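You operate a simulated robot arm through the tools that you are given. There is no shell and no other tool. Be economical: measure what you need, move in short steps, check, and stop when the job is done.

Carry out the task below with a simulated two-armed robot. There is one attempt and no reset: what you move stays moved.

Task
Fetch the small black sleeve from the top of the steel table and set it on the top of the pump stand. Fetch the short gold spool pipe from the top of the stock table and set it in the lower deck of the trolley. Turn the left count knob to 3. Take the brush and put it on top of the green ring on the left end of the blue table. Take the large strainer from the left end of the blue table and put it on top of the stepped grey sleeve there. Take the green pad and leave it on the top of the stock table. Pick up the black brush with one hand, pass it to the other hand and put it in the fail tray. Lift the lid of the small meter with a lid open. Any order will do. Set down upright: large strainer.

It is judged by the outcome, as a careful person would: the job done as asked, and still so three seconds after it is handed in. It fails if anything else is knocked over, pushed out of place, dropped, spilled or broken. Lids that push on must go on centred and level and be pressed home; caps that screw on are set level and turned clockwise until they are tight.

Robot
Two 7-joint arms with two-finger grippers on one trunk, on a base that drives. Base frame: it is fixed to the floor where the robot stands at the start and does not move with it; the origin is under the middle of the robot, x ahead of it, y to its left, z up; the surface under the hand at the start is at about z = 0.86. Units: m, degrees, N and s.
The left shoulder is at the start at [0.06, 0.179, 1.139], the right one opposite. With the tool pointing down near the work surface each hand reaches from about 0.26 to 0.66 m from the robot's upright axis, wherever it stands, measured 20 degrees to its own side. Places, roughly: Fail tray (27x23 cm) [1.92, 2.44, 0.86]; black brush (3x3x17 cm) [4.2, 0.4, 1]; brush (7x5x8 cm) [5.1, 0.4, 0.9]; green pad (6x5x4 cm) [5, 0.6, 0.9]; green ring (8x8x4 cm) [5, 0.4, 0.9]; large strainer [5, 0.5, 1]; left count knob [5.9, 0.4, 0.9]; lid of the small meter with a lid [4.6, 0.5, 1]; lower deck of the trolley [2.9, 0, 0.3]; short gold spool pipe (13x5x5 cm) [5.9, 0.5, 0.9]; small black sleeve (4x4x3 cm) [0.5, 0.2, 0.9]; stepped grey sleeve (7x7x6 cm) [5.1, 0.3, 0.9]; top of the pump stand [-1, 1.4, 0.8]; top of the stock table [5.7, 0.3, 0.9]. Payload 1.96 kg a hand.
The tool frame of a hand sits at the grasp point between the pads (the TCP): z along the fingers, y along the line on which they close. The tips reach 0.02 m beyond it. Largest opening 0.072 m; the body of the gripper starts 0.038 m behind the TCP.
Orientation is that of the tool frame in the base frame, as [roll, pitch, yaw] about the fixed x, y, z axes, in that order (R = Rz(yaw) Ry(pitch) Rx(roll)). With the fingers straight down and closing along the base's y, the tool's x points along the base's -x, its y along +y and its z along -z.

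Tools
- The arms move only by the tool play_rows. It takes "left_targets", "right_targets" or both (then of equal length, played together; a hand with none holds still); each is a list of rows, each an object of numbers (a shift or turn left out is 0, a gripper value left out holds the last): "x", "y", "z": the shift along the tool's x, y, z in m; "rx", "ry", "rz": the turn, a rotation vector about the tool's x, y, z in degrees. In form: [{"x": .., "y": .., "z": .., "rx": .., "ry": .., "rz": ..}, ...]. A call has 1 to 20 rows; each row shifts and turns the commanded pose from where the row before left it, along the tool's axes as they then stand. "left_grip" and "right_grip" are, for a hand that has rows, the finger opening in m, from 0 to 0.072, set as the call begins (left out, the last holds). A row lasts 0.2 s, in which the tool goes at most 0.05 m and 8.6 degrees; a call with a longer step from one row to the next is refused whole, and so is a gripper value outside its range. A pose out of reach is approached as far as the arm can. The call stops where the force on the tool passes 40 N (or 10 N more than at its start, if that is more) or the arm is blocked; 0.2 s more then pass. The fingers move at their own pace (about 0.153 m/s each) and stop on an object; they squeeze with about 38 N. The grip force told is the motor's: it shows also when the fingers shut on nothing. Time passes only in rows, and 0.2 s behind the last, so rows that do not move let the fingers close. It gives the time, the measured TCP pose, the force on the tool (base axes), the opening and the grip force at its end, in the units of the frame above (readings bear some noise), with the torque about the TCP (base axes, N m) and any sound that the robot's microphone picked up.
- Cameras (640 x 400 px; columns grow to the right, rows downward): "scene" is now at [-0.0015, 0.0353, 1.679]; the picture's right is [0.51, -0.86, 0.00], its down [-0.72, -0.42, -0.55] and it looks along [0.48, 0.28, -0.83] (base axes); focal length 267 px, centre (320, 200). "left" rides on the left gripper at [0.071, -0.019, -0.082] in its tool frame; the picture's right is [0.26, 0.97, 0.00], its down [-0.67, 0.18, -0.72] and it looks along [-0.69, 0.19, 0.70] (tool axes); focal length 280 px, centre (320, 200). "right" rides on the right gripper at [0.071, 0.019, -0.082] in its tool frame; the picture's right is [-0.26, 0.97, 0.00], its down [-0.67, -0.18, -0.72] and it looks along [-0.69, -0.19, 0.70] (tool axes); focal length 280 px, centre (320, 200).
- get_image(camera): a new picture of that camera. The clock stands still meanwhile.
- move_column(by): slides the trunk up (or, below 0, down) by that many m; the arms and the scene camera ride with it, the base frame stays. It gives what a move gives, with no picture.
- drive_base(legs): drives the robot by 1 to 6 legs, each [ahead, left, turn to the left] in m, m and degrees, along the robot's own axes; the way and the turn of a leg run together, so that a leg with both is an arc; at most 1.5 m and 180 degrees a leg. The arms and the cameras ride along, it lands a little off, and it stops where it bumps. It gives what a move gives.
- head_to(pan, tilt): turns the head with the scene camera to pan (to the left, within 86 degrees either way) and tilt (down, from -29 to 69), counted from straight ahead of the robot. It gives what a move gives.
- measure_at(camera, pixels): for up to 12 pixels [column, row] of the newest picture of that camera ("zoom" is the newest enlarged one), the place [x, y, z] in the base frame of the surface seen there, good to about 0.003 m. The clock stands still meanwhile.
- inspect(camera, box): a new picture of the part [left, top, right, bottom] of that camera's present view, enlarged. The clock stands still meanwhile.
- hand_in(): hands the job in; it is judged then, once.

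Work in short steps. Measure before you move; look again where a grasp or a placing could have gone wrong, and mend it. You have 145 turns and 178 pictures in all, those below and enlarged ones among them. Open the grippers and draw the arms clear of the work before you hand the job in, unless the task says otherwise; then end with one line.

The tools are called after "Emit:" as name(argument=value, ...) on one line, values as JSON. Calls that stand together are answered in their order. play_rows: Moves the arms, as the interface text tells. Its arguments: {"type":"object","properties":{"left_targets":{"type":"array"},"left_grip":{"type":"number"},"right_targets":{"type":"array"},"right_grip":{"type":"number"}},"required":[]} The other tools are called the same way: move_column (by) slides the trunk up or down; drive_base (legs) drives the base; head_to (pan, tilt) turns the head that bears the scene camera; get_image (camera) takes a picture; measure_at (camera, pixels) gives the place of the surface under pixels of a picture; inspect (camera, box) takes an enlarged picture of a part of a camera's view; hand_in () hands the job in.

At the start:

```text
clock: 0.0
left_position: [0.326, 0.3385, 1.1084]
left_orientation: [-180.0, 0.0, -179.9]
left_wrist_force: [-0.1, -0.3, 0.2]
left_ft_torque: [0.02, 0.0, 0.01]
left_finger_gap: 0.072
left_grip_force: 0.1
right_position: [0.3394, 0.0093, 1.1612]
right_orientation: [-180.0, 0.0, -180.0]
right_wrist_force: [-0.4, 0.3, 0.3]
right_ft_torque: [0.01, 0.01, -0.01]
right_finger_gap: 0.0721
right_grip_force: 0.0
trunk travel left (down, up): [-0.784, 0.206]
robot x, y, heading: [0.0006, -0.0035, -0.2]
head pan, tilt: [30.5, 56.4]
```

scene: 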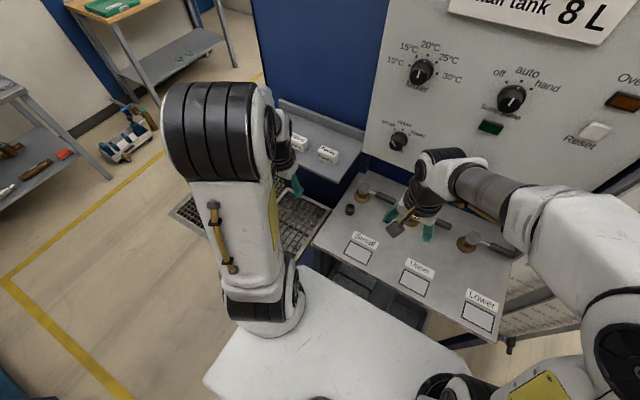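
right: 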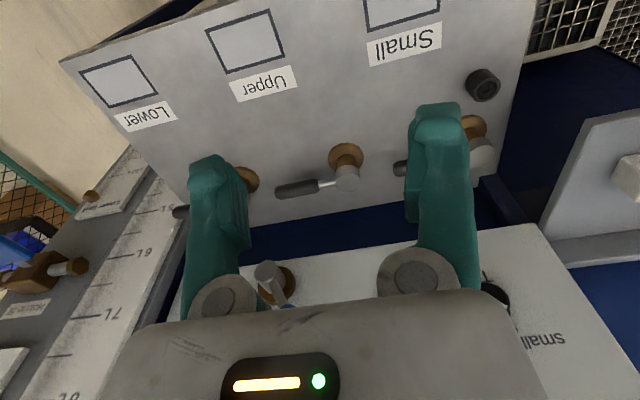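
left: 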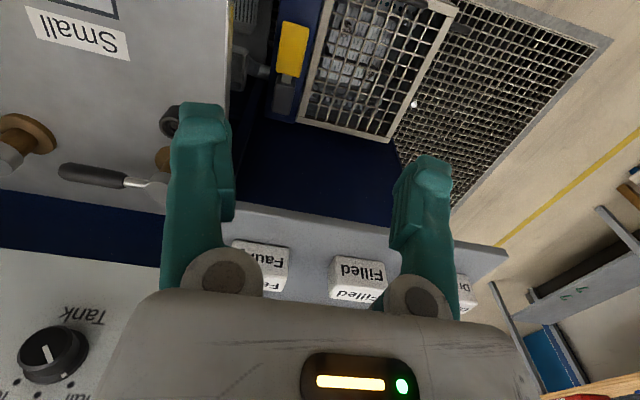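

The small black sleeve shows at scene (350,209) and right-camera (482,84). I measure it and the surface around it.

Emit:
measure_at(camera="scene", pixels=[[350, 209], [350, 206], [347, 213], [340, 222], [363, 190], [392, 200]])

Emit:
measure_at(camera="right", pixels=[[482, 84], [484, 75], [470, 95], [495, 95], [440, 80], [480, 125], [490, 150]])

Emit:
inspect(camera="right", box=[400, 40, 560, 140])

```text
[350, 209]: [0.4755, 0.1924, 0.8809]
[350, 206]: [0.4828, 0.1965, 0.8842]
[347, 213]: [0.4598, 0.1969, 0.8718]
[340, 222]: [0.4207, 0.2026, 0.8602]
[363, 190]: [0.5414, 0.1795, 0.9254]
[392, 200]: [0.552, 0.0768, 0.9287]
```

```text
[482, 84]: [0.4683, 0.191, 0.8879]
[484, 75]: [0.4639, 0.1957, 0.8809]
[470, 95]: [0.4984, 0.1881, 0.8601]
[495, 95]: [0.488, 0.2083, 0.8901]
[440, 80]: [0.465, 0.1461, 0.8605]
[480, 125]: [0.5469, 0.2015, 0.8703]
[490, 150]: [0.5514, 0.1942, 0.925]
```

```text
4.00 times, centred on (480, 90) of right
```

zoom: 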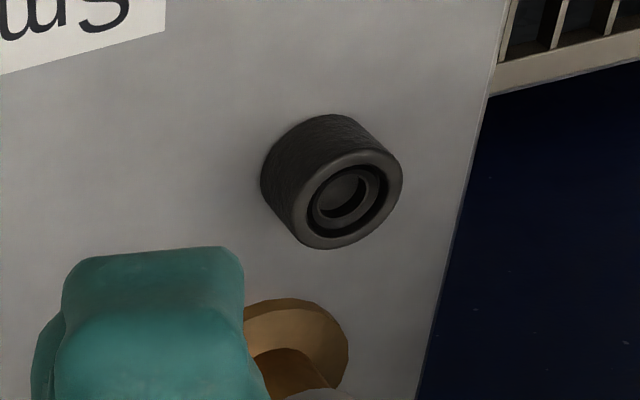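

The sleeve's top rim is clear in the zoom, centred near (347,198). I measure its rim points.

Emit:
measure_at(camera="zoom", pixels=[[300, 210], [396, 180], [330, 243], [365, 156], [345, 200], [200, 180], [300, 320]])

```text
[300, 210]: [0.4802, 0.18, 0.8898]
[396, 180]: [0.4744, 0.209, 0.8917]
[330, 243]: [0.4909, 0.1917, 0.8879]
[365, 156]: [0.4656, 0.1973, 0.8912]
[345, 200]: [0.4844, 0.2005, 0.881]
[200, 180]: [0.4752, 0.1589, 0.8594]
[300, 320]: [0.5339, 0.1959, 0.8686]
```

Sleeve centre is about (0.478, 0.195), top 0.89, table 0.86. I shift the right hand aside and bring the left hand above it, and check panel clearance.

Emit:
play_rows(left_targets=[{"x": -0.0254, "y": -0.0239, "z": 0.018}, {"x": -0.0254, "y": -0.0239, "z": 0.018}, {"x": -0.0254, "y": -0.0239, "z": 0.018}, {"x": -0.0254, "y": -0.0239, "z": 0.018}, {"x": -0.0254, "y": -0.0239, "z": 0.018}, {"x": -0.0254, "y": -0.0239, "z": 0.018}, {}], right_targets=[{"y": -0.04}, {"y": -0.04}, {"y": -0.04}, {"x": 0.01}, {"x": 0.01}, {}, {}], left_grip=0.072)

Emit:
get_image(camera="left")

Emit:
get_image(camera="scene")

```text
clock: 1.6
left_position: [0.4767, 0.1941, 1.001]
left_orientation: [180.0, 0.0, 180.0]
left_wrist_force: [0.6, 0.4, -0.4]
left_ft_torque: [-0.02, -0.01, -0.01]
left_finger_gap: 0.072
left_grip_force: 0.1
right_position: [0.3187, -0.1102, 1.1618]
right_orientation: [180.0, 0.0, 180.0]
right_wrist_force: [-0.1, 0.1, -0.3]
right_ft_torque: [-0.01, -0.03, 0.0]
right_finger_gap: 0.0722
right_grip_force: 0.2
trunk travel left (down, up): [-0.784, 0.206]
robot x, y, heading: [0.0012, -0.0012, 0.0]
head pan, tilt: [30.5, 56.4]
```

```text
173 pictures are left
```

left: 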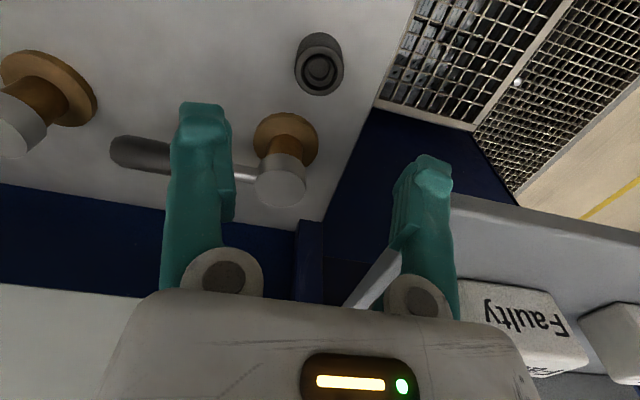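

```text
172 pictures are left
```

scene: 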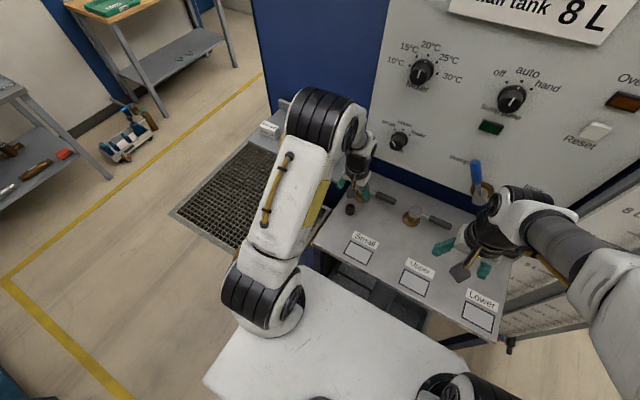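

The sleeve top at (320,68) lines up with the TCP column. I descend 0.117 m and close.

Emit:
play_rows(left_targets=[{"z": 0.04}, {"z": 0.035}, {"z": 0.025}, {"z": 0.017}, {}])

Emit:
play_rows(left_targets=[{}, {}, {}], left_grip=0.0)

Emit:
play_rows(left_targets=[{"z": -0.03}, {"z": -0.04}, {"z": -0.04}, {"z": -0.04}, {"z": -0.03}, {}])

Emit:
get_image(camera="left")

```text
clock: 2.8
left_position: [0.4791, 0.1959, 0.8836]
left_orientation: [180.0, 0.0, 180.0]
left_wrist_force: [-1.0, -0.2, 0.1]
left_ft_torque: [0.02, -0.01, 0.01]
left_finger_gap: 0.0719
left_grip_force: 0.1
right_position: [0.3193, -0.1103, 1.1625]
right_orientation: [-180.0, -0.1, 179.9]
right_wrist_force: [0.3, 0.2, -0.4]
right_ft_torque: [0.0, 0.02, -0.02]
right_finger_gap: 0.0719
right_grip_force: 0.1
trunk travel left (down, up): [-0.784, 0.206]
robot x, y, heading: [0.0005, 0.0018, 0.3]
head pan, tilt: [30.5, 56.4]
```

```text
clock: 3.6
left_position: [0.479, 0.195, 0.8839]
left_orientation: [-180.0, 0.0, 180.0]
left_wrist_force: [-0.3, 0.0, 0.8]
left_ft_torque: [0.04, 0.0, 0.05]
left_finger_gap: 0.0325
left_grip_force: 37.7
right_position: [0.3195, -0.1104, 1.1623]
right_orientation: [-179.9, 0.0, -179.9]
right_wrist_force: [-0.4, 0.5, 0.0]
right_ft_torque: [0.01, 0.01, -0.01]
right_finger_gap: 0.0719
right_grip_force: 0.0
trunk travel left (down, up): [-0.784, 0.206]
robot x, y, heading: [-0.0014, 0.002, -0.1]
head pan, tilt: [30.5, 56.4]
```

```text
clock: 5.0
left_position: [0.48, 0.1963, 1.0649]
left_orientation: [-179.9, 0.0, 179.9]
left_wrist_force: [0.1, -0.2, -1.4]
left_ft_torque: [0.02, 0.03, 0.0]
left_finger_gap: 0.0322
left_grip_force: 37.8
right_position: [0.3196, -0.1097, 1.161]
right_orientation: [180.0, 0.0, 179.9]
right_wrist_force: [0.4, -0.2, -0.1]
right_ft_torque: [-0.02, -0.01, 0.01]
right_finger_gap: 0.0719
right_grip_force: 0.0
trunk travel left (down, up): [-0.784, 0.206]
robot x, y, heading: [-0.0002, 0.0, 0.0]
head pan, tilt: [30.5, 56.4]
```

```text
171 pictures are left
```

left: 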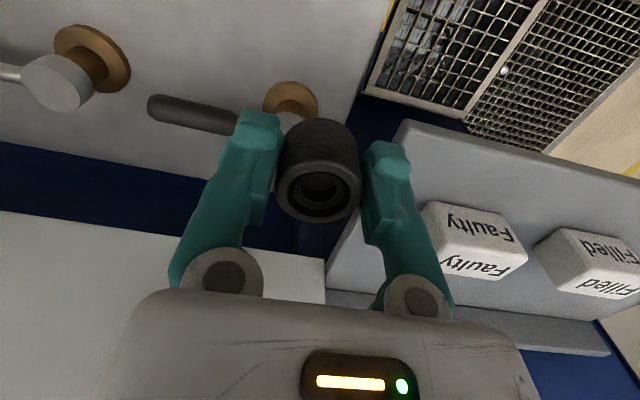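

The sleeve is held. I pull the left hand back, raise it, then look around toward the pump stand.

Emit:
play_rows(left_targets=[{"x": 0.035, "z": -0.015, "y": 0.02}, {"x": 0.035, "z": -0.015, "y": 0.02}, {"x": 0.035, "z": -0.015, "y": 0.02}, {"x": 0.035, "z": -0.015, "y": 0.02}, {}])

Emit:
drive_base(legs=[[-0.3, 0, 0]])

Emit:
head_to(pan=86, tilt=25)

Emit:
get_image(camera="scene")

Emit:
head_to(pan=20, tilt=15)

Emit:
get_image(camera="scene")

```text
clock: 6.2
left_position: [0.3407, 0.2764, 1.1226]
left_orientation: [-180.0, -0.1, -179.9]
left_wrist_force: [-0.1, 0.0, -1.4]
left_ft_torque: [0.01, 0.0, -0.02]
left_finger_gap: 0.0321
left_grip_force: 38.0
right_position: [0.3203, -0.1104, 1.1615]
right_orientation: [-180.0, -0.1, 179.9]
right_wrist_force: [0.3, 0.2, -0.8]
right_ft_torque: [-0.02, 0.04, 0.0]
right_finger_gap: 0.0722
right_grip_force: 0.0
trunk travel left (down, up): [-0.784, 0.206]
robot x, y, heading: [0.0005, 0.0043, -0.0]
head pan, tilt: [30.5, 56.4]
```

```text
clock: 8.2
left_position: [0.0393, 0.2756, 1.1241]
left_orientation: [-179.9, 0.0, 179.9]
left_wrist_force: [-0.5, -0.2, -1.1]
left_ft_torque: [0.02, 0.0, 0.02]
left_finger_gap: 0.0324
left_grip_force: 38.4
right_position: [0.0191, -0.1104, 1.1614]
right_orientation: [180.0, 0.0, 180.0]
right_wrist_force: [0.8, 0.5, 0.0]
right_ft_torque: [-0.04, 0.01, -0.02]
right_finger_gap: 0.0718
right_grip_force: 0.1
trunk travel left (down, up): [-0.784, 0.206]
robot x, y, heading: [-0.3045, 0.0023, 0.2]
head pan, tilt: [30.5, 56.4]
```

```text
clock: 9.5
left_position: [0.0381, 0.2757, 1.1233]
left_orientation: [180.0, 0.0, 179.9]
left_wrist_force: [0.2, 0.3, -1.4]
left_ft_torque: [0.0, 0.0, -0.01]
left_finger_gap: 0.0322
left_grip_force: 38.2
right_position: [0.0186, -0.1099, 1.162]
right_orientation: [180.0, 0.0, -180.0]
right_wrist_force: [0.6, -0.1, 0.2]
right_ft_torque: [-0.02, 0.0, -0.06]
right_finger_gap: 0.0719
right_grip_force: 0.1
trunk travel left (down, up): [-0.784, 0.206]
robot x, y, heading: [-0.3011, -0.0008, 0.1]
head pan, tilt: [85.9, 25.0]
```

```text
170 pictures are left
```

scene: 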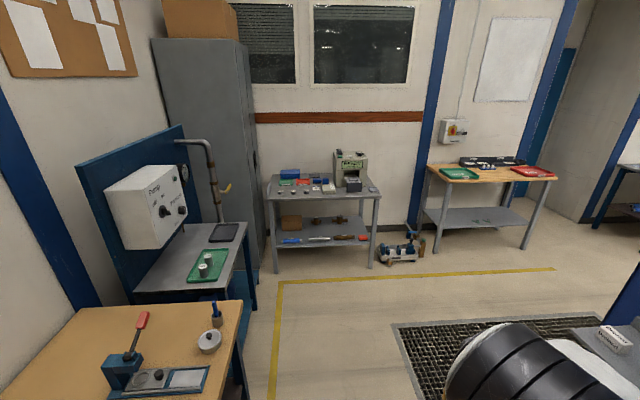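

```text
clock: 10.9
left_position: [0.0389, 0.2756, 1.1228]
left_orientation: [-180.0, 0.0, 180.0]
left_wrist_force: [-1.1, -0.2, -1.6]
left_ft_torque: [0.0, -0.02, 0.02]
left_finger_gap: 0.0323
left_grip_force: 38.0
right_position: [0.0184, -0.1102, 1.1618]
right_orientation: [180.0, 0.1, -180.0]
right_wrist_force: [-0.8, -1.2, 0.6]
right_ft_torque: [-0.02, -0.01, 0.0]
right_finger_gap: 0.072
right_grip_force: 0.0
trunk travel left (down, up): [-0.784, 0.206]
robot x, y, heading: [-0.3002, 0.0019, 0.0]
head pan, tilt: [20.0, 15.0]
```

```text
169 pictures are left
```

scene: 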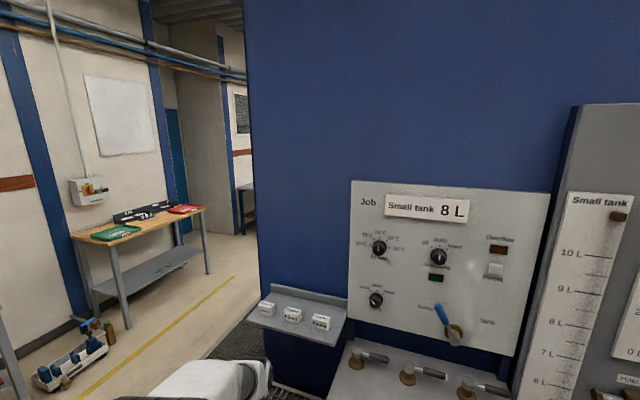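

The pump stand (grey top, blue back board, green tray with parts) is to the left-behind. I turn left 90° and look at it for measuring.

Emit:
drive_base(legs=[[0, 0, 90]])

Emit:
head_to(pan=30, tilt=30)

Emit:
get_image(camera="scene")

```text
clock: 15.1
left_position: [-0.5767, 0.3393, 1.1235]
left_orientation: [-180.0, 0.0, -89.9]
left_wrist_force: [0.1, -0.3, -1.4]
left_ft_torque: [0.03, 0.01, 0.01]
left_finger_gap: 0.0325
left_grip_force: 37.9
right_position: [-0.1911, 0.3196, 1.1625]
right_orientation: [179.9, 0.0, -90.0]
right_wrist_force: [0.0, 0.4, 0.5]
right_ft_torque: [0.02, -0.01, -0.01]
right_finger_gap: 0.0718
right_grip_force: 0.0
trunk travel left (down, up): [-0.784, 0.206]
robot x, y, heading: [-0.2987, 0.0022, 90.1]
head pan, tilt: [20.0, 15.0]
```

```text
clock: 15.8
left_position: [-0.5755, 0.3389, 1.1233]
left_orientation: [-179.9, 0.0, -90.0]
left_wrist_force: [0.4, -0.4, -1.3]
left_ft_torque: [0.0, -0.01, -0.04]
left_finger_gap: 0.0321
left_grip_force: 38.4
right_position: [-0.1899, 0.3193, 1.1629]
right_orientation: [-180.0, 0.0, -90.0]
right_wrist_force: [-0.1, 0.2, 0.4]
right_ft_torque: [-0.01, 0.0, -0.01]
right_finger_gap: 0.0717
right_grip_force: 0.1
trunk travel left (down, up): [-0.784, 0.206]
robot x, y, heading: [-0.2986, 0.0005, 90.0]
head pan, tilt: [30.0, 30.0]
```

```text
168 pictures are left
```

scene: 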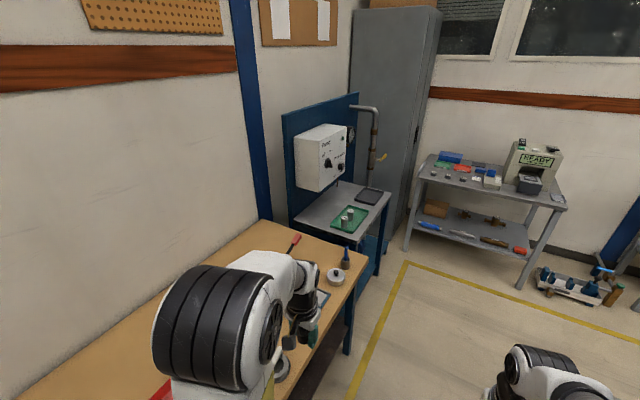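

I zoom in on the stand top and measure its surface and neighbours.

Emit:
inspect(camera="scene", box=[270, 150, 410, 290])

Emit:
measure_at(camera="scene", pixels=[[300, 212], [345, 236], [330, 192], [388, 200], [360, 212], [375, 205], [370, 226], [345, 210], [318, 215], [370, 245], [366, 270], [348, 350]])

```text
2.86 times, centred on (340, 220) of scene
```

zoom: 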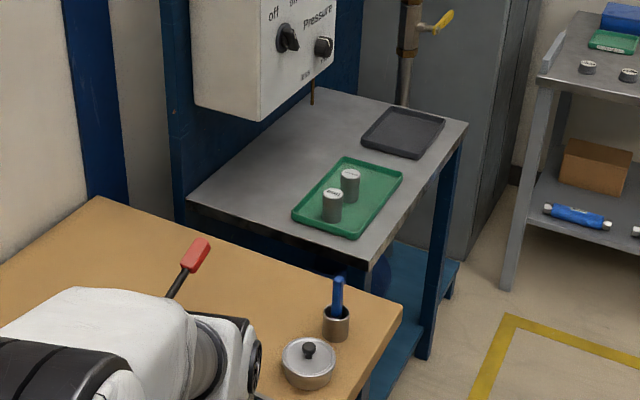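

```text
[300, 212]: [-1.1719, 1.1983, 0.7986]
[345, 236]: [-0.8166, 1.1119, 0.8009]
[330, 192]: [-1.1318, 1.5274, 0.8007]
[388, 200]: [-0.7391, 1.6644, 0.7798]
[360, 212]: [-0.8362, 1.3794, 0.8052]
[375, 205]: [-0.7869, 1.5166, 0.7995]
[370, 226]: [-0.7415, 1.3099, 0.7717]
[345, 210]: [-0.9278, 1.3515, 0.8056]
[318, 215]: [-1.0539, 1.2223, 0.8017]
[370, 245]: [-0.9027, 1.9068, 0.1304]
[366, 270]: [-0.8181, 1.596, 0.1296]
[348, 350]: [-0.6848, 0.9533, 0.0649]
```

Emit:
measure_at(camera="zoom", pixels=[[292, 212], [345, 158], [402, 174], [354, 236], [362, 132], [415, 157], [444, 122], [300, 150], [362, 262], [188, 200], [333, 188], [240, 200]])

```text
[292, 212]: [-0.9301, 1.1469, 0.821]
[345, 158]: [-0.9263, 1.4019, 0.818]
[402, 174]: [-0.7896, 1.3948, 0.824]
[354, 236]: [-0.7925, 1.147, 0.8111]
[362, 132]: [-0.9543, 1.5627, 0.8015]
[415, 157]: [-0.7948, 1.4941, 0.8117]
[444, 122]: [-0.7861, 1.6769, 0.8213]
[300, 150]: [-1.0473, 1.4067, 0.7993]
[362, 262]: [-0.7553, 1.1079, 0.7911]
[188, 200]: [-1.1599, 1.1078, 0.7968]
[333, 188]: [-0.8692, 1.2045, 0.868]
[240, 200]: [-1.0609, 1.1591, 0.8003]
```

The gap between the green tray (y ≤1.40) and the dark tray (y ≥1.495) at about (-0.85, 1.447), z 0.80, is free. I drive to face the stand, heading 180°, in front of it.

Emit:
drive_base(legs=[[1.2, 0, 0], [0, 0, 90], [0, -0.4, 0]])

Emit:
head_to(pan=10, tilt=50)

Emit:
get_image(camera="scene")

```text
clock: 27.9
left_position: [-0.643, 1.3202, 1.1232]
left_orientation: [-180.0, 0.0, 0.9]
left_wrist_force: [0.2, -0.2, -1.7]
left_ft_torque: [0.01, 0.01, 0.01]
left_finger_gap: 0.0322
left_grip_force: 38.0
right_position: [-0.6293, 1.7071, 1.1627]
right_orientation: [-179.9, 0.0, 0.9]
right_wrist_force: [-0.5, 0.1, 0.0]
right_ft_torque: [-0.02, 0.04, -0.01]
right_finger_gap: 0.072
right_grip_force: 0.0
trunk travel left (down, up): [-0.784, 0.206]
robot x, y, heading: [-0.3085, 1.6016, -179.0]
head pan, tilt: [30.0, 30.0]
```

```text
clock: 28.7
left_position: [-0.6424, 1.3197, 1.1222]
left_orientation: [-179.9, 0.0, 0.9]
left_wrist_force: [-0.1, -0.3, -0.8]
left_ft_torque: [0.03, 0.03, 0.03]
left_finger_gap: 0.0323
left_grip_force: 38.3
right_position: [-0.6294, 1.7055, 1.1617]
right_orientation: [179.9, 0.0, 1.0]
right_wrist_force: [1.1, 0.4, -0.6]
right_ft_torque: [-0.01, 0.0, 0.0]
right_finger_gap: 0.072
right_grip_force: 0.0
trunk travel left (down, up): [-0.784, 0.206]
robot x, y, heading: [-0.3085, 1.601, -179.2]
head pan, tilt: [10.0, 50.0]
```

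```text
166 pictures are left
```

scene: 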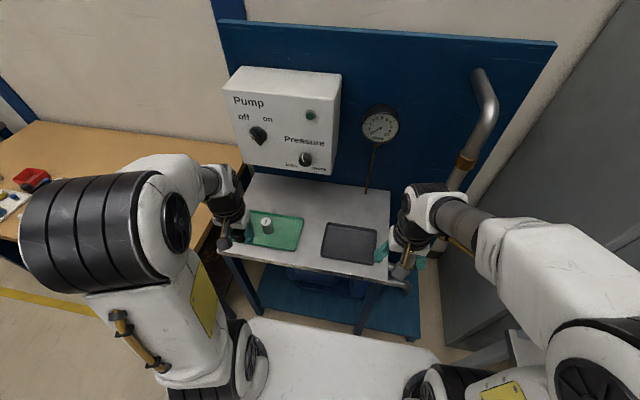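

I measure the gap between the trays at about (312,238) and the tray edges.

Emit:
measure_at(camera="scene", pixels=[[312, 240], [302, 218], [295, 248], [326, 225], [321, 256], [315, 225], [310, 256]])

```text
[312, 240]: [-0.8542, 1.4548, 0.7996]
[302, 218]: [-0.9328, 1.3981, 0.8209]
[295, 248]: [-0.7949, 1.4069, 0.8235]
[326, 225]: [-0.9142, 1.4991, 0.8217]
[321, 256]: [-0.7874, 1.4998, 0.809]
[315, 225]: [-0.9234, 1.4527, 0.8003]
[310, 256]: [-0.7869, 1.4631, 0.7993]
```

Emit:
play_rows(left_targets=[{"x": -0.03, "y": -0.0192, "z": 0.03}, {"x": -0.03, "y": -0.0192, "z": 0.03}, {"x": -0.03, "y": -0.0192, "z": 0.03}, {"x": -0.03, "y": -0.0192, "z": 0.03}, {"x": -0.03, "y": -0.0192, "z": 0.03}, {"x": -0.03, "y": -0.0192, "z": 0.02}, {"x": -0.0304, "y": -0.0191, "z": 0.02}, {}])

Emit:
get_image(camera="left")

```text
clock: 30.5
left_position: [-0.8554, 1.4517, 0.9332]
left_orientation: [-180.0, 0.1, 0.9]
left_wrist_force: [-0.2, -0.2, -0.8]
left_ft_torque: [0.01, -0.04, 0.02]
left_finger_gap: 0.0323
left_grip_force: 37.8
right_position: [-0.6295, 1.706, 1.1618]
right_orientation: [180.0, 0.0, 0.9]
right_wrist_force: [0.1, 0.1, 0.1]
right_ft_torque: [-0.01, 0.03, 0.02]
right_finger_gap: 0.072
right_grip_force: 0.0
trunk travel left (down, up): [-0.784, 0.206]
robot x, y, heading: [-0.3102, 1.6043, -179.1]
head pan, tilt: [10.0, 50.0]
```

```text
165 pictures are left
```

left: 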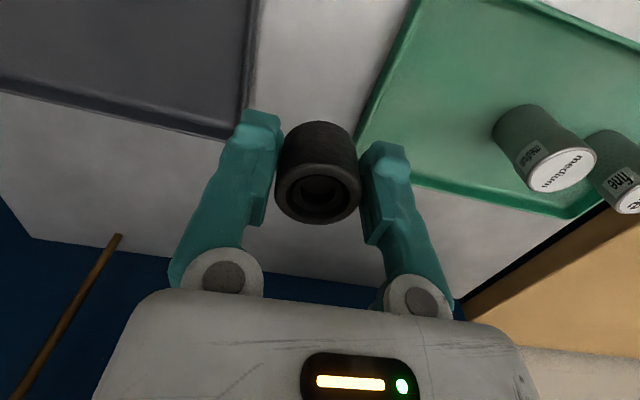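

Aligned between the trays. I lower 0.108 m, open only to 0.044, and rise.

Emit:
play_rows(left_targets=[{"z": 0.04}, {"z": 0.035}, {"z": 0.02}, {"z": 0.012}, {}])

Emit:
play_rows(left_targets=[{}, {}], left_grip=0.044)

Emit:
play_rows(left_targets=[{"z": -0.03}, {"z": -0.04}, {"z": -0.04}, {"z": -0.04}, {"z": -0.04}, {"z": -0.04}, {"x": 0.04}, {"x": 0.04}, {"x": 0.04}, {"x": 0.04}, {"x": 0.04}, {"y": 0.04}, {"y": 0.04}, {"y": 0.04}, {}])

Emit:
get_image(camera="scene")

```text
clock: 31.7
left_position: [-0.8546, 1.4516, 0.8255]
left_orientation: [-179.9, -0.1, 0.9]
left_wrist_force: [-0.3, -0.7, -0.8]
left_ft_torque: [-0.03, -0.01, -0.04]
left_finger_gap: 0.0323
left_grip_force: 37.6
right_position: [-0.6297, 1.7052, 1.1624]
right_orientation: [-180.0, 0.0, 0.9]
right_wrist_force: [-0.4, -0.3, -0.2]
right_ft_torque: [-0.01, 0.0, 0.05]
right_finger_gap: 0.072
right_grip_force: 0.1
trunk travel left (down, up): [-0.784, 0.206]
robot x, y, heading: [-0.3041, 1.6038, -179.0]
head pan, tilt: [10.0, 50.0]
```

```text
clock: 32.3
left_position: [-0.8551, 1.4507, 0.8261]
left_orientation: [-180.0, 0.0, 1.0]
left_wrist_force: [0.5, 0.3, 0.6]
left_ft_torque: [-0.01, 0.05, 0.02]
left_finger_gap: 0.0439
left_grip_force: 0.1
right_position: [-0.6287, 1.7064, 1.1625]
right_orientation: [180.0, -0.1, 1.0]
right_wrist_force: [0.3, 0.6, 0.3]
right_ft_torque: [0.0, 0.0, 0.0]
right_finger_gap: 0.072
right_grip_force: 0.0
trunk travel left (down, up): [-0.784, 0.206]
robot x, y, heading: [-0.3106, 1.6024, -179.2]
head pan, tilt: [10.0, 50.0]
```

```text
clock: 35.5
left_position: [-0.6544, 1.3339, 1.0551]
left_orientation: [-180.0, -0.1, 0.9]
left_wrist_force: [-0.5, 0.2, 0.5]
left_ft_torque: [0.01, 0.01, 0.0]
left_finger_gap: 0.0437
left_grip_force: 0.1
right_position: [-0.6302, 1.7054, 1.1625]
right_orientation: [179.9, 0.1, 0.9]
right_wrist_force: [0.7, 0.4, 0.9]
right_ft_torque: [-0.03, 0.03, -0.01]
right_finger_gap: 0.0722
right_grip_force: 0.2
trunk travel left (down, up): [-0.784, 0.206]
robot x, y, heading: [-0.3065, 1.6018, -179.1]
head pan, tilt: [10.0, 50.0]
```

```text
164 pictures are left
```

scene: 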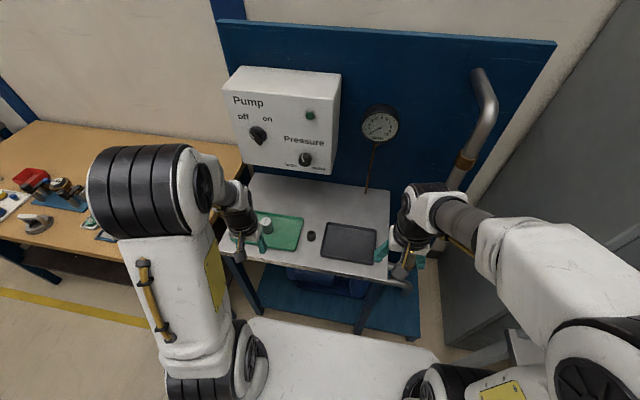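

The sleeve stands on the stand top between the trays (311,236). I back off, turn around and look down the room.

Emit:
drive_base(legs=[[-0.6, 0, 0], [0, 0, 179]])

Emit:
head_to(pan=0, tilt=12)

Emit:
get_image(camera="scene")

```text
clock: 46.2
left_position: [0.636, 1.8688, 1.0563]
left_orientation: [-179.9, 0.0, 179.5]
left_wrist_force: [0.2, -0.7, 0.3]
left_ft_torque: [0.01, 0.02, 0.01]
left_finger_gap: 0.044
left_grip_force: 0.0
right_position: [0.6034, 1.4971, 1.1622]
right_orientation: [180.0, 0.1, 179.7]
right_wrist_force: [0.3, -0.5, -0.3]
right_ft_torque: [-0.01, 0.0, 0.02]
right_finger_gap: 0.0719
right_grip_force: 0.0
trunk travel left (down, up): [-0.784, 0.206]
robot x, y, heading: [0.2886, 1.6107, -0.4]
head pan, tilt: [10.0, 50.0]
```

```text
clock: 47.2
left_position: [0.6367, 1.8685, 1.0559]
left_orientation: [-180.0, -0.1, 179.6]
left_wrist_force: [-0.2, 0.0, 0.0]
left_ft_torque: [0.0, 0.01, -0.01]
left_finger_gap: 0.0442
left_grip_force: 0.0
right_position: [0.6041, 1.4975, 1.1616]
right_orientation: [179.9, 0.0, 179.5]
right_wrist_force: [0.1, -1.0, -0.1]
right_ft_torque: [0.0, -0.01, -0.02]
right_finger_gap: 0.0719
right_grip_force: 0.0
trunk travel left (down, up): [-0.784, 0.206]
robot x, y, heading: [0.2847, 1.6067, -0.5]
head pan, tilt: [0.0, 12.0]
```

```text
163 pictures are left
```

scene: 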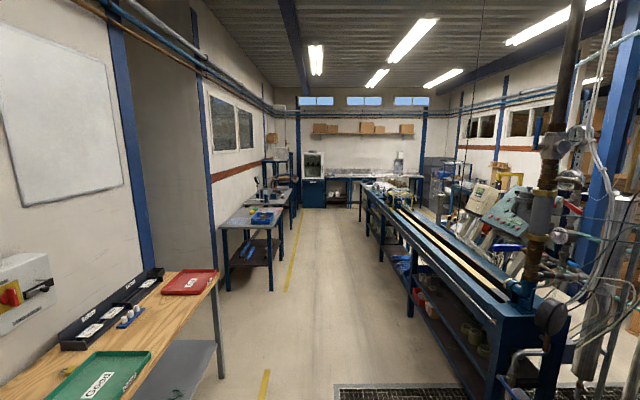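

I measure the aisle: the fail tray (red, 190,283), long blue bench edges and floor.

Emit:
measure_at(camera="scene", pixels=[[190, 283], [215, 275], [530, 305], [410, 235], [370, 190], [450, 245], [480, 205], [405, 192], [270, 225], [290, 230], [380, 180], [440, 205]])

Emit:
inspect(camera="scene", box=[340, 130, 500, 230])

```text
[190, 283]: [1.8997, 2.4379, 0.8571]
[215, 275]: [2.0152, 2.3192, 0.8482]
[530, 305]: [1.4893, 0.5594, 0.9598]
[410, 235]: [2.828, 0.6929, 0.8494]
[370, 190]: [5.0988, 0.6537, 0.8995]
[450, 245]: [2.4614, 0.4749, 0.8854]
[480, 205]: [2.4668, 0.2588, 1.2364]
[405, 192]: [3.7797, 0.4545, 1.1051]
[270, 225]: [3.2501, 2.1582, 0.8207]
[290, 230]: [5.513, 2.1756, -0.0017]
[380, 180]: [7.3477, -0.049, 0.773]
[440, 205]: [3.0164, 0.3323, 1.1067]
```

```text
4.00 times, centred on (420, 180) of scene
```

zoom: 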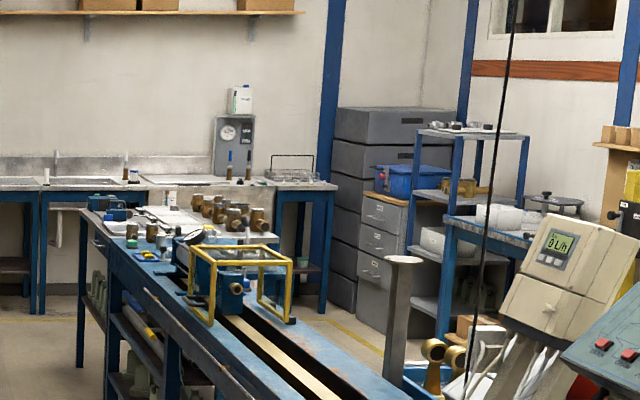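

The long blue bench's near edge is y≈0.69, its left end near x≈5.1. I drive along the aisle to about (4.7, 1.4) and turn to face the bench.

Emit:
drive_base(legs=[[1.5, -0.1, 0], [1.5, -0.05, 0], [1.4, 0, 0], [0, 0, -89.5]])

Emit:
head_to(pan=15, tilt=32)

Emit:
get_image(camera="scene")

```text
refused: leg 1 is longer than a leg can be; nothing moved
```

```text
clock: 48.0
left_position: [0.637, 1.868, 1.0553]
left_orientation: [180.0, 0.0, 179.6]
left_wrist_force: [-0.1, 0.3, 0.1]
left_ft_torque: [0.03, -0.01, 0.02]
left_finger_gap: 0.0438
left_grip_force: 0.1
right_position: [0.6028, 1.4976, 1.1636]
right_orientation: [-179.9, 0.0, 179.5]
right_wrist_force: [0.7, -0.3, 0.3]
right_ft_torque: [-0.01, -0.02, 0.01]
right_finger_gap: 0.0721
right_grip_force: 0.0
trunk travel left (down, up): [-0.784, 0.206]
robot x, y, heading: [0.2893, 1.6121, -0.3]
head pan, tilt: [15.0, 32.0]
```

```text
161 pictures are left
```

scene: 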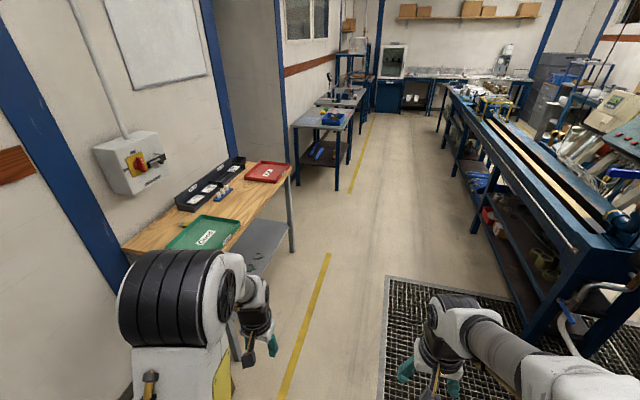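

The leg was just over 1.5 m; I resend with shorter legs.

Emit:
drive_base(legs=[[1.45, -0.1, 0], [1.45, -0.05, 0], [1.45, 0, 0], [0, 0, -89.5]])

Emit:
get_image(camera="scene")

```text
clock: 72.7
left_position: [4.9206, 1.1024, 1.0562]
left_orientation: [-180.0, -0.1, 91.3]
left_wrist_force: [0.2, 0.2, 0.2]
left_ft_torque: [0.04, -0.01, -0.03]
left_finger_gap: 0.044
left_grip_force: 0.1
right_position: [4.5483, 1.1233, 1.1626]
right_orientation: [180.0, 0.0, 91.4]
right_wrist_force: [0.2, 0.0, -0.3]
right_ft_torque: [0.0, 0.0, -0.04]
right_finger_gap: 0.0723
right_grip_force: 0.2
trunk travel left (down, up): [-0.784, 0.206]
robot x, y, heading: [4.6494, 1.444, -88.6]
head pan, tilt: [15.0, 32.0]
```

```text
160 pictures are left
```

scene: 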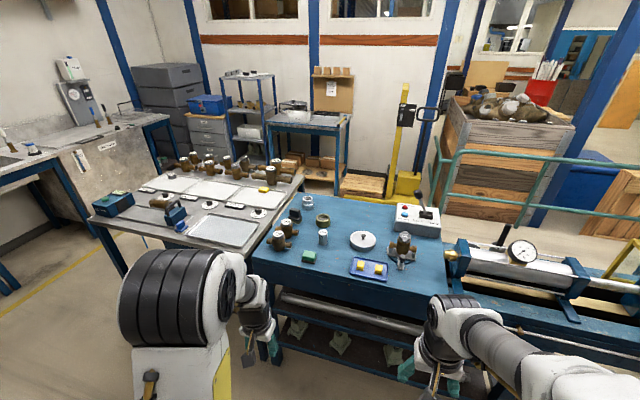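

I see the blue table's left end (items near 255–420, 190–275) and the stock table to its left. I enlarge both.

Emit:
inspect(camera="scene", box=[240, 170, 460, 300])

Emit:
inspect(camera="scene", box=[80, 140, 300, 260])

```text
2.91 times, centred on (350, 235) of scene
```

zoom: 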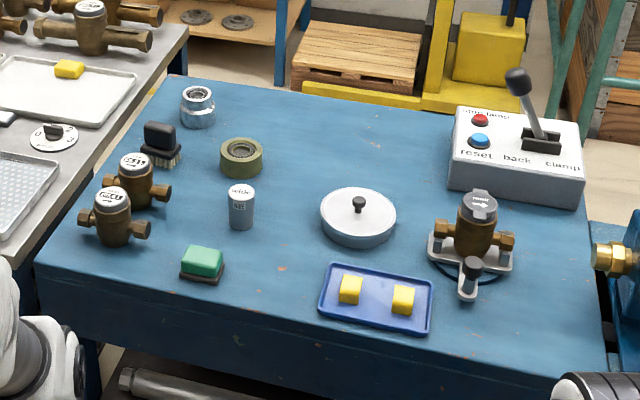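

```text
2.91 times, centred on (190, 200) of scene
```

zoom: 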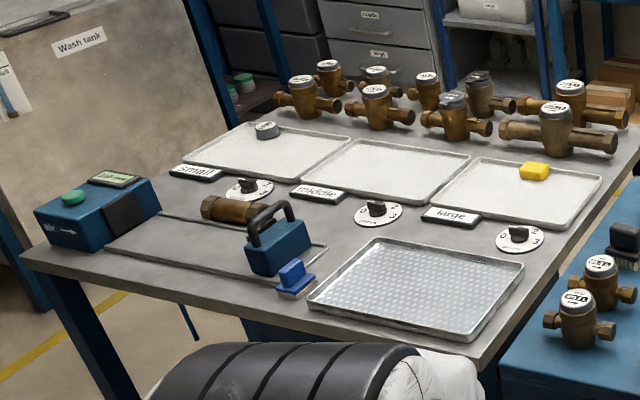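

Emit:
measure_at(camera="scene", pixels=[[308, 202], [295, 216], [323, 224], [323, 238], [309, 256], [362, 240], [403, 240], [280, 238], [350, 288], [262, 268], [405, 265], [330, 255]])

Emit:
measure_at(camera="zoom", pixels=[[228, 210], [248, 187], [375, 208], [520, 234], [296, 275], [280, 240], [110, 260], [215, 240], [230, 255], [330, 235], [25, 260], [475, 365]])

```text
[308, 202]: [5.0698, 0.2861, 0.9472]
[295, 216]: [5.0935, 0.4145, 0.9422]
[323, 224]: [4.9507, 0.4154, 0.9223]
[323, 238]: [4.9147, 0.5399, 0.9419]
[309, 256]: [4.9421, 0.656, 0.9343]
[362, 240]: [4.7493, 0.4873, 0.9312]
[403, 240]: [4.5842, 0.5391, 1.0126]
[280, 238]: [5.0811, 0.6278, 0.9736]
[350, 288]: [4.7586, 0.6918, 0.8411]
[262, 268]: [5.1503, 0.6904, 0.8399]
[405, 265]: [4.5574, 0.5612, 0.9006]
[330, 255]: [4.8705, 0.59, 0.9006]
```

```text
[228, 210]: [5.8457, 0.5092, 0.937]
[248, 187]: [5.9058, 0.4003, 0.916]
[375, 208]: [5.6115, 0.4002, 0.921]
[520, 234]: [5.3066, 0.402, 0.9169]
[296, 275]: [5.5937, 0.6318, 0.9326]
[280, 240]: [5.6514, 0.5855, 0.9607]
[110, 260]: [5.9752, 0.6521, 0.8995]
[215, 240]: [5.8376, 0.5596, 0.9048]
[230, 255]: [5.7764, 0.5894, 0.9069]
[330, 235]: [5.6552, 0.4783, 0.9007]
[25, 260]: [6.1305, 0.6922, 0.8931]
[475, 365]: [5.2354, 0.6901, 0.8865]
```

Blue table top is z≈0.90, the items at x 4.9–5.1. I raise the left hand and drive in to about (5.0, 1.06), then look closely.

Emit:
play_rows(left_targets=[{"z": -0.04}, {"z": -0.04}, {"z": -0.03}, {}], left_grip=0.072)

Emit:
drive_base(legs=[[0, 0.34, -1.4], [0.38, 0, 0]])

Emit:
head_to(pan=0, tilt=55)

Emit:
get_image(camera="scene")

```text
clock: 73.7
left_position: [4.9204, 1.1018, 1.1655]
left_orientation: [-180.0, 0.0, 91.4]
left_wrist_force: [-1.1, -0.1, 0.0]
left_ft_torque: [0.04, 0.02, -0.01]
left_finger_gap: 0.072
left_grip_force: 0.1
right_position: [4.5493, 1.1228, 1.1619]
right_orientation: [-179.9, 0.0, 91.5]
right_wrist_force: [-0.5, -0.7, 0.0]
right_ft_torque: [-0.02, 0.0, 0.03]
right_finger_gap: 0.0721
right_grip_force: 0.1
trunk travel left (down, up): [-0.784, 0.206]
robot x, y, heading: [4.6513, 1.4493, -88.9]
head pan, tilt: [15.0, 32.0]
```

```text
clock: 78.0
left_position: [5.2531, 0.7176, 1.1658]
left_orientation: [-180.0, 0.0, 89.9]
left_wrist_force: [0.4, 0.5, 0.5]
left_ft_torque: [0.02, 0.04, -0.04]
left_finger_gap: 0.0721
left_grip_force: 0.0
right_position: [4.8819, 0.7488, 1.1621]
right_orientation: [180.0, 0.0, 89.8]
right_wrist_force: [-0.2, 0.0, 0.2]
right_ft_torque: [0.01, 0.0, -0.05]
right_finger_gap: 0.0719
right_grip_force: 0.1
trunk travel left (down, up): [-0.784, 0.206]
robot x, y, heading: [4.9912, 1.0633, -90.3]
head pan, tilt: [15.0, 32.0]
```

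```text
clock: 78.9
left_position: [5.2537, 0.7166, 1.1658]
left_orientation: [-180.0, 0.0, 89.9]
left_wrist_force: [0.0, 0.1, -0.4]
left_ft_torque: [-0.02, -0.02, 0.02]
left_finger_gap: 0.0721
left_grip_force: 0.1
right_position: [4.8817, 0.747, 1.1622]
right_orientation: [180.0, 0.0, 90.0]
right_wrist_force: [-0.2, -0.3, 0.5]
right_ft_torque: [-0.01, -0.01, 0.01]
right_finger_gap: 0.0721
right_grip_force: 0.0
trunk travel left (down, up): [-0.784, 0.206]
robot x, y, heading: [4.9897, 1.069, -90.1]
head pan, tilt: [0.0, 55.0]
```

```text
157 pictures are left
```

scene: 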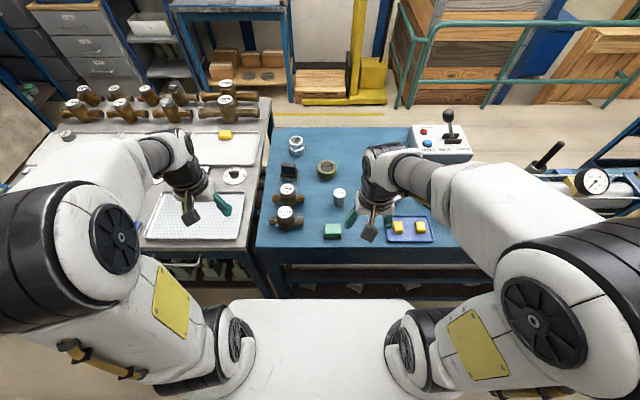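

Emit:
inspect(camera="scene", box=[260, 125, 360, 250])

```text
3.20 times, centred on (310, 188) of scene
```

zoom: 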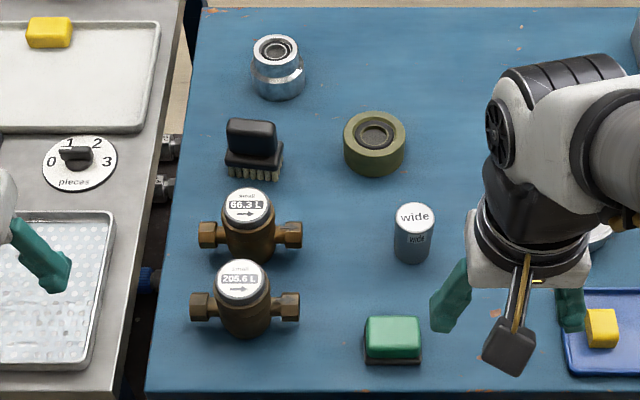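

The "wide" canister at zoom (414,232) must be the large strainer. I measure it, the stepped sleeve, ring, brush and pad.

Emit:
measure_at(camera="zoom", pixels=[[414, 214], [397, 218], [432, 218], [414, 260], [414, 204], [275, 46], [255, 46], [299, 48], [275, 62], [275, 34], [302, 82], [275, 50]])

Emit:
measure_at(camera="zoom", pixels=[[345, 130], [405, 132], [375, 116], [375, 146], [375, 132], [230, 124], [274, 126], [252, 135], [226, 165], [283, 168], [252, 172], [375, 173]])

Emit:
measure_at(camera="zoom", pixels=[[370, 322], [418, 322], [368, 350], [418, 352], [393, 335], [364, 360], [422, 362], [330, 300], [243, 280], [246, 205], [205, 240], [300, 230]])

```text
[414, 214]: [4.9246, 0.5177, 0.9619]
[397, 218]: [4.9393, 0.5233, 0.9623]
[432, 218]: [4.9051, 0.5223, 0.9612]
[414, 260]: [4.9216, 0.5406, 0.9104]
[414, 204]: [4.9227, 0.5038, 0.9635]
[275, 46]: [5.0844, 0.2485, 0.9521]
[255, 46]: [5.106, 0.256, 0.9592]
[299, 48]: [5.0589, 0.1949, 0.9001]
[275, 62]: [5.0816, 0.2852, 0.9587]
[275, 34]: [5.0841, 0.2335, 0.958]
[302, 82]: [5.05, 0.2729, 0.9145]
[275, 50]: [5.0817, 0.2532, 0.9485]
```

```text
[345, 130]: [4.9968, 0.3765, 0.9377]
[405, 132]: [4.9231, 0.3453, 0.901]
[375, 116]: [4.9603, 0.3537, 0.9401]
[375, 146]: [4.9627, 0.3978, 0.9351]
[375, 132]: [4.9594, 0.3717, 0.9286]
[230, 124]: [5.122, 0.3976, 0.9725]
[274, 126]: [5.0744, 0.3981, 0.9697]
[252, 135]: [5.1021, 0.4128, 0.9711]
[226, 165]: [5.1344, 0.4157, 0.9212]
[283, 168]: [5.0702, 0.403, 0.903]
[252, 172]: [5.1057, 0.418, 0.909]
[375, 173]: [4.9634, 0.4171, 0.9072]
```

```text
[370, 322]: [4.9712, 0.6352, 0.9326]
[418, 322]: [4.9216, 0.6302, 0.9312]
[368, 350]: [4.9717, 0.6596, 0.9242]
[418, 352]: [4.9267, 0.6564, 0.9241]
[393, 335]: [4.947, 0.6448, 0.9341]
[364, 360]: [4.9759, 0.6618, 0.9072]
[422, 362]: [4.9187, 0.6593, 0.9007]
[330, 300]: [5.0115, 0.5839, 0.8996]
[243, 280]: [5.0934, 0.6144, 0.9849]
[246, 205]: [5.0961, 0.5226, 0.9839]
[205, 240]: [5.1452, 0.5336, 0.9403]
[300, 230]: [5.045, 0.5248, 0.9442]
```

Sleeve is 0.81 m ahead of the robot, beyond the nominal reach, so I check how far forward the base can go under the bench.

Emit:
measure_at(camera="scene", pixels=[[310, 303], [240, 310], [390, 305], [320, 285], [320, 262], [320, 292], [300, 270], [310, 320]])

Emit:
inspect(camera="scene", box=[220, 225, 460, 375])

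```text
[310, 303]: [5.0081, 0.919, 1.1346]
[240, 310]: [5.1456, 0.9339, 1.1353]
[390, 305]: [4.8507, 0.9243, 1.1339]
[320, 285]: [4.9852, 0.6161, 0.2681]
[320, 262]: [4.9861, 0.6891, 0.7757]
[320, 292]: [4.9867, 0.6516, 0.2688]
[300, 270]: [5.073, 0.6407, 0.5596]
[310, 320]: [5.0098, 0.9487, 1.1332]
```

```text
2.67 times, centred on (340, 300) of scene
```

zoom: 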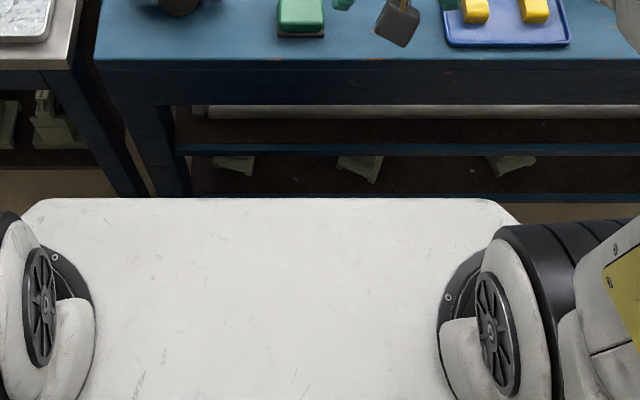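

The white plate is the torso; the bench edge is at y 0.69. I start with the green pad (centre ≈4.947, 0.64, top 0.934) using the right hand, moving above it first.

Emit:
play_rows(right_targets=[{"x": -0.025, "y": 0.015, "z": 0.03}, {"x": -0.025, "y": 0.015, "z": 0.03}, {"x": -0.025, "y": 0.015, "z": 0.03}, {"x": -0.025, "y": 0.015, "z": 0.03}, {"x": -0.007, "y": 0.0055, "z": 0.03}, {}], right_grip=0.072)

Emit:
get_image(camera="right")

```text
clock: 80.3
left_position: [5.2534, 0.7174, 1.166]
left_orientation: [-179.9, 0.0, 89.9]
left_wrist_force: [-0.1, -0.5, 0.0]
left_ft_torque: [0.02, 0.02, 0.03]
left_finger_gap: 0.0719
left_grip_force: 0.1
right_position: [4.9461, 0.6402, 1.011]
right_orientation: [180.0, 0.0, 89.9]
right_wrist_force: [-0.1, 0.8, -0.5]
right_ft_torque: [-0.03, -0.01, 0.01]
right_finger_gap: 0.0719
right_grip_force: 0.1
trunk travel left (down, up): [-0.784, 0.206]
robot x, y, heading: [4.9922, 1.0665, -89.9]
head pan, tilt: [0.0, 55.0]
```

```text
154 pictures are left
```

right: 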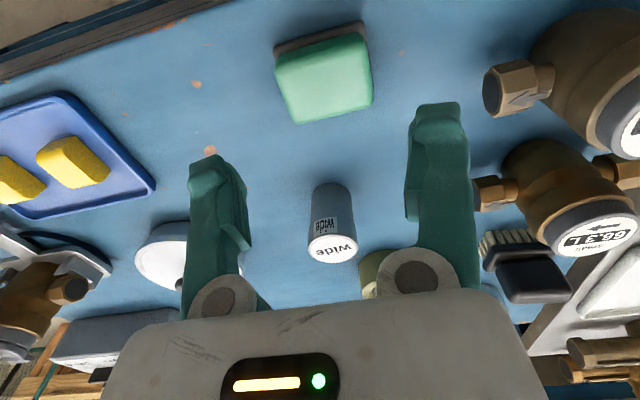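

The pad's top centre (327,83) is ~5 mm nearer me than planned. I correct, descend, and grip.

Emit:
play_rows(right_targets=[{"x": 0.005, "y": 0.004, "z": 0.03}, {"z": 0.03}, {"z": 0.015}, {"z": 0.011}, {}])

Emit:
play_rows(right_targets=[{}, {}, {}], right_grip=0.0)

Emit:
play_rows(right_targets=[{"z": -0.03}, {"z": -0.04}, {"z": -0.04}, {"z": -0.04}, {"z": -0.04}, {"z": -0.03, "x": 0.03}, {"x": 0.04}, {}])

Emit:
get_image(camera="right")

```text
clock: 81.5
left_position: [5.2532, 0.7163, 1.1652]
left_orientation: [-180.0, 0.0, 89.9]
left_wrist_force: [-0.3, -0.7, -1.0]
left_ft_torque: [0.03, 0.0, 0.02]
left_finger_gap: 0.0718
left_grip_force: 0.0
right_position: [4.9516, 0.6452, 0.9251]
right_orientation: [180.0, 0.1, 89.9]
right_wrist_force: [0.1, 0.5, -0.1]
right_ft_torque: [-0.01, 0.03, -0.01]
right_finger_gap: 0.072
right_grip_force: 0.1
trunk travel left (down, up): [-0.784, 0.206]
robot x, y, heading: [4.9874, 1.0671, -89.9]
head pan, tilt: [0.0, 55.0]
```

```text
clock: 82.3
left_position: [5.2531, 0.7173, 1.1654]
left_orientation: [180.0, 0.0, 90.0]
left_wrist_force: [-0.1, 0.4, 1.0]
left_ft_torque: [0.0, 0.01, -0.01]
left_finger_gap: 0.072
left_grip_force: 0.0
right_position: [4.9503, 0.6457, 0.9249]
right_orientation: [-180.0, 0.0, 89.9]
right_wrist_force: [0.1, 0.3, -0.2]
right_ft_torque: [0.0, -0.01, 0.01]
right_finger_gap: 0.0543
right_grip_force: 38.0
trunk travel left (down, up): [-0.784, 0.206]
robot x, y, heading: [4.9936, 1.0675, -90.1]
head pan, tilt: [0.0, 55.0]
```

```text
clock: 84.1
left_position: [5.2524, 0.7163, 1.1655]
left_orientation: [180.0, -0.1, 90.0]
left_wrist_force: [-0.3, 0.1, 0.3]
left_ft_torque: [0.04, 0.02, 0.03]
left_finger_gap: 0.0722
left_grip_force: 0.1
right_position: [4.951, 0.7154, 1.1464]
right_orientation: [-179.9, -0.1, 90.0]
right_wrist_force: [0.0, -0.8, -0.6]
right_ft_torque: [0.02, 0.0, 0.0]
right_finger_gap: 0.0539
right_grip_force: 37.8
trunk travel left (down, up): [-0.784, 0.206]
robot x, y, heading: [4.9906, 1.0645, -90.0]
head pan, tilt: [0.0, 55.0]
```

```text
153 pictures are left
```

right: 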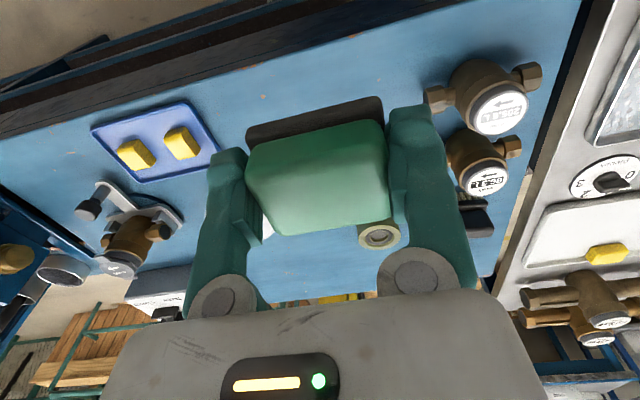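

Pad is held. I drive left to the stock table (x≈5.72) and look.

Emit:
drive_base(legs=[[0, 0.73, 0]])

Emit:
get_image(camera="scene")

Emit:
inspect(camera="scene", box=[220, 130, 420, 255])

```text
clock: 88.0
left_position: [5.9887, 0.7204, 1.1663]
left_orientation: [180.0, 0.0, 90.2]
left_wrist_force: [0.4, 0.2, 0.5]
left_ft_torque: [-0.01, 0.0, -0.01]
left_finger_gap: 0.0718
left_grip_force: 0.1
right_position: [5.6868, 0.7165, 1.1464]
right_orientation: [-180.0, 0.0, 90.2]
right_wrist_force: [0.1, 0.8, 0.5]
right_ft_torque: [0.03, 0.03, 0.04]
right_finger_gap: 0.054
right_grip_force: 38.2
trunk travel left (down, up): [-0.784, 0.206]
robot x, y, heading: [5.7239, 1.0698, -89.8]
head pan, tilt: [0.0, 55.0]
```

```text
152 pictures are left
```

scene: 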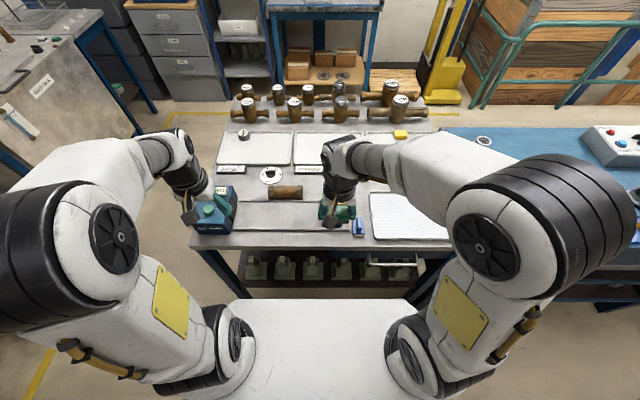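

```text
3.20 times, centred on (320, 192) of scene
```

zoom: 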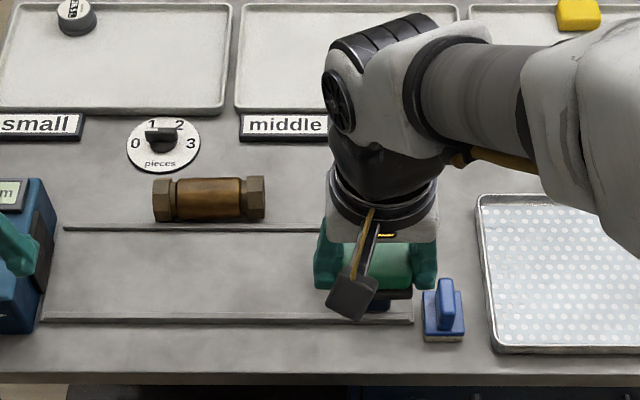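

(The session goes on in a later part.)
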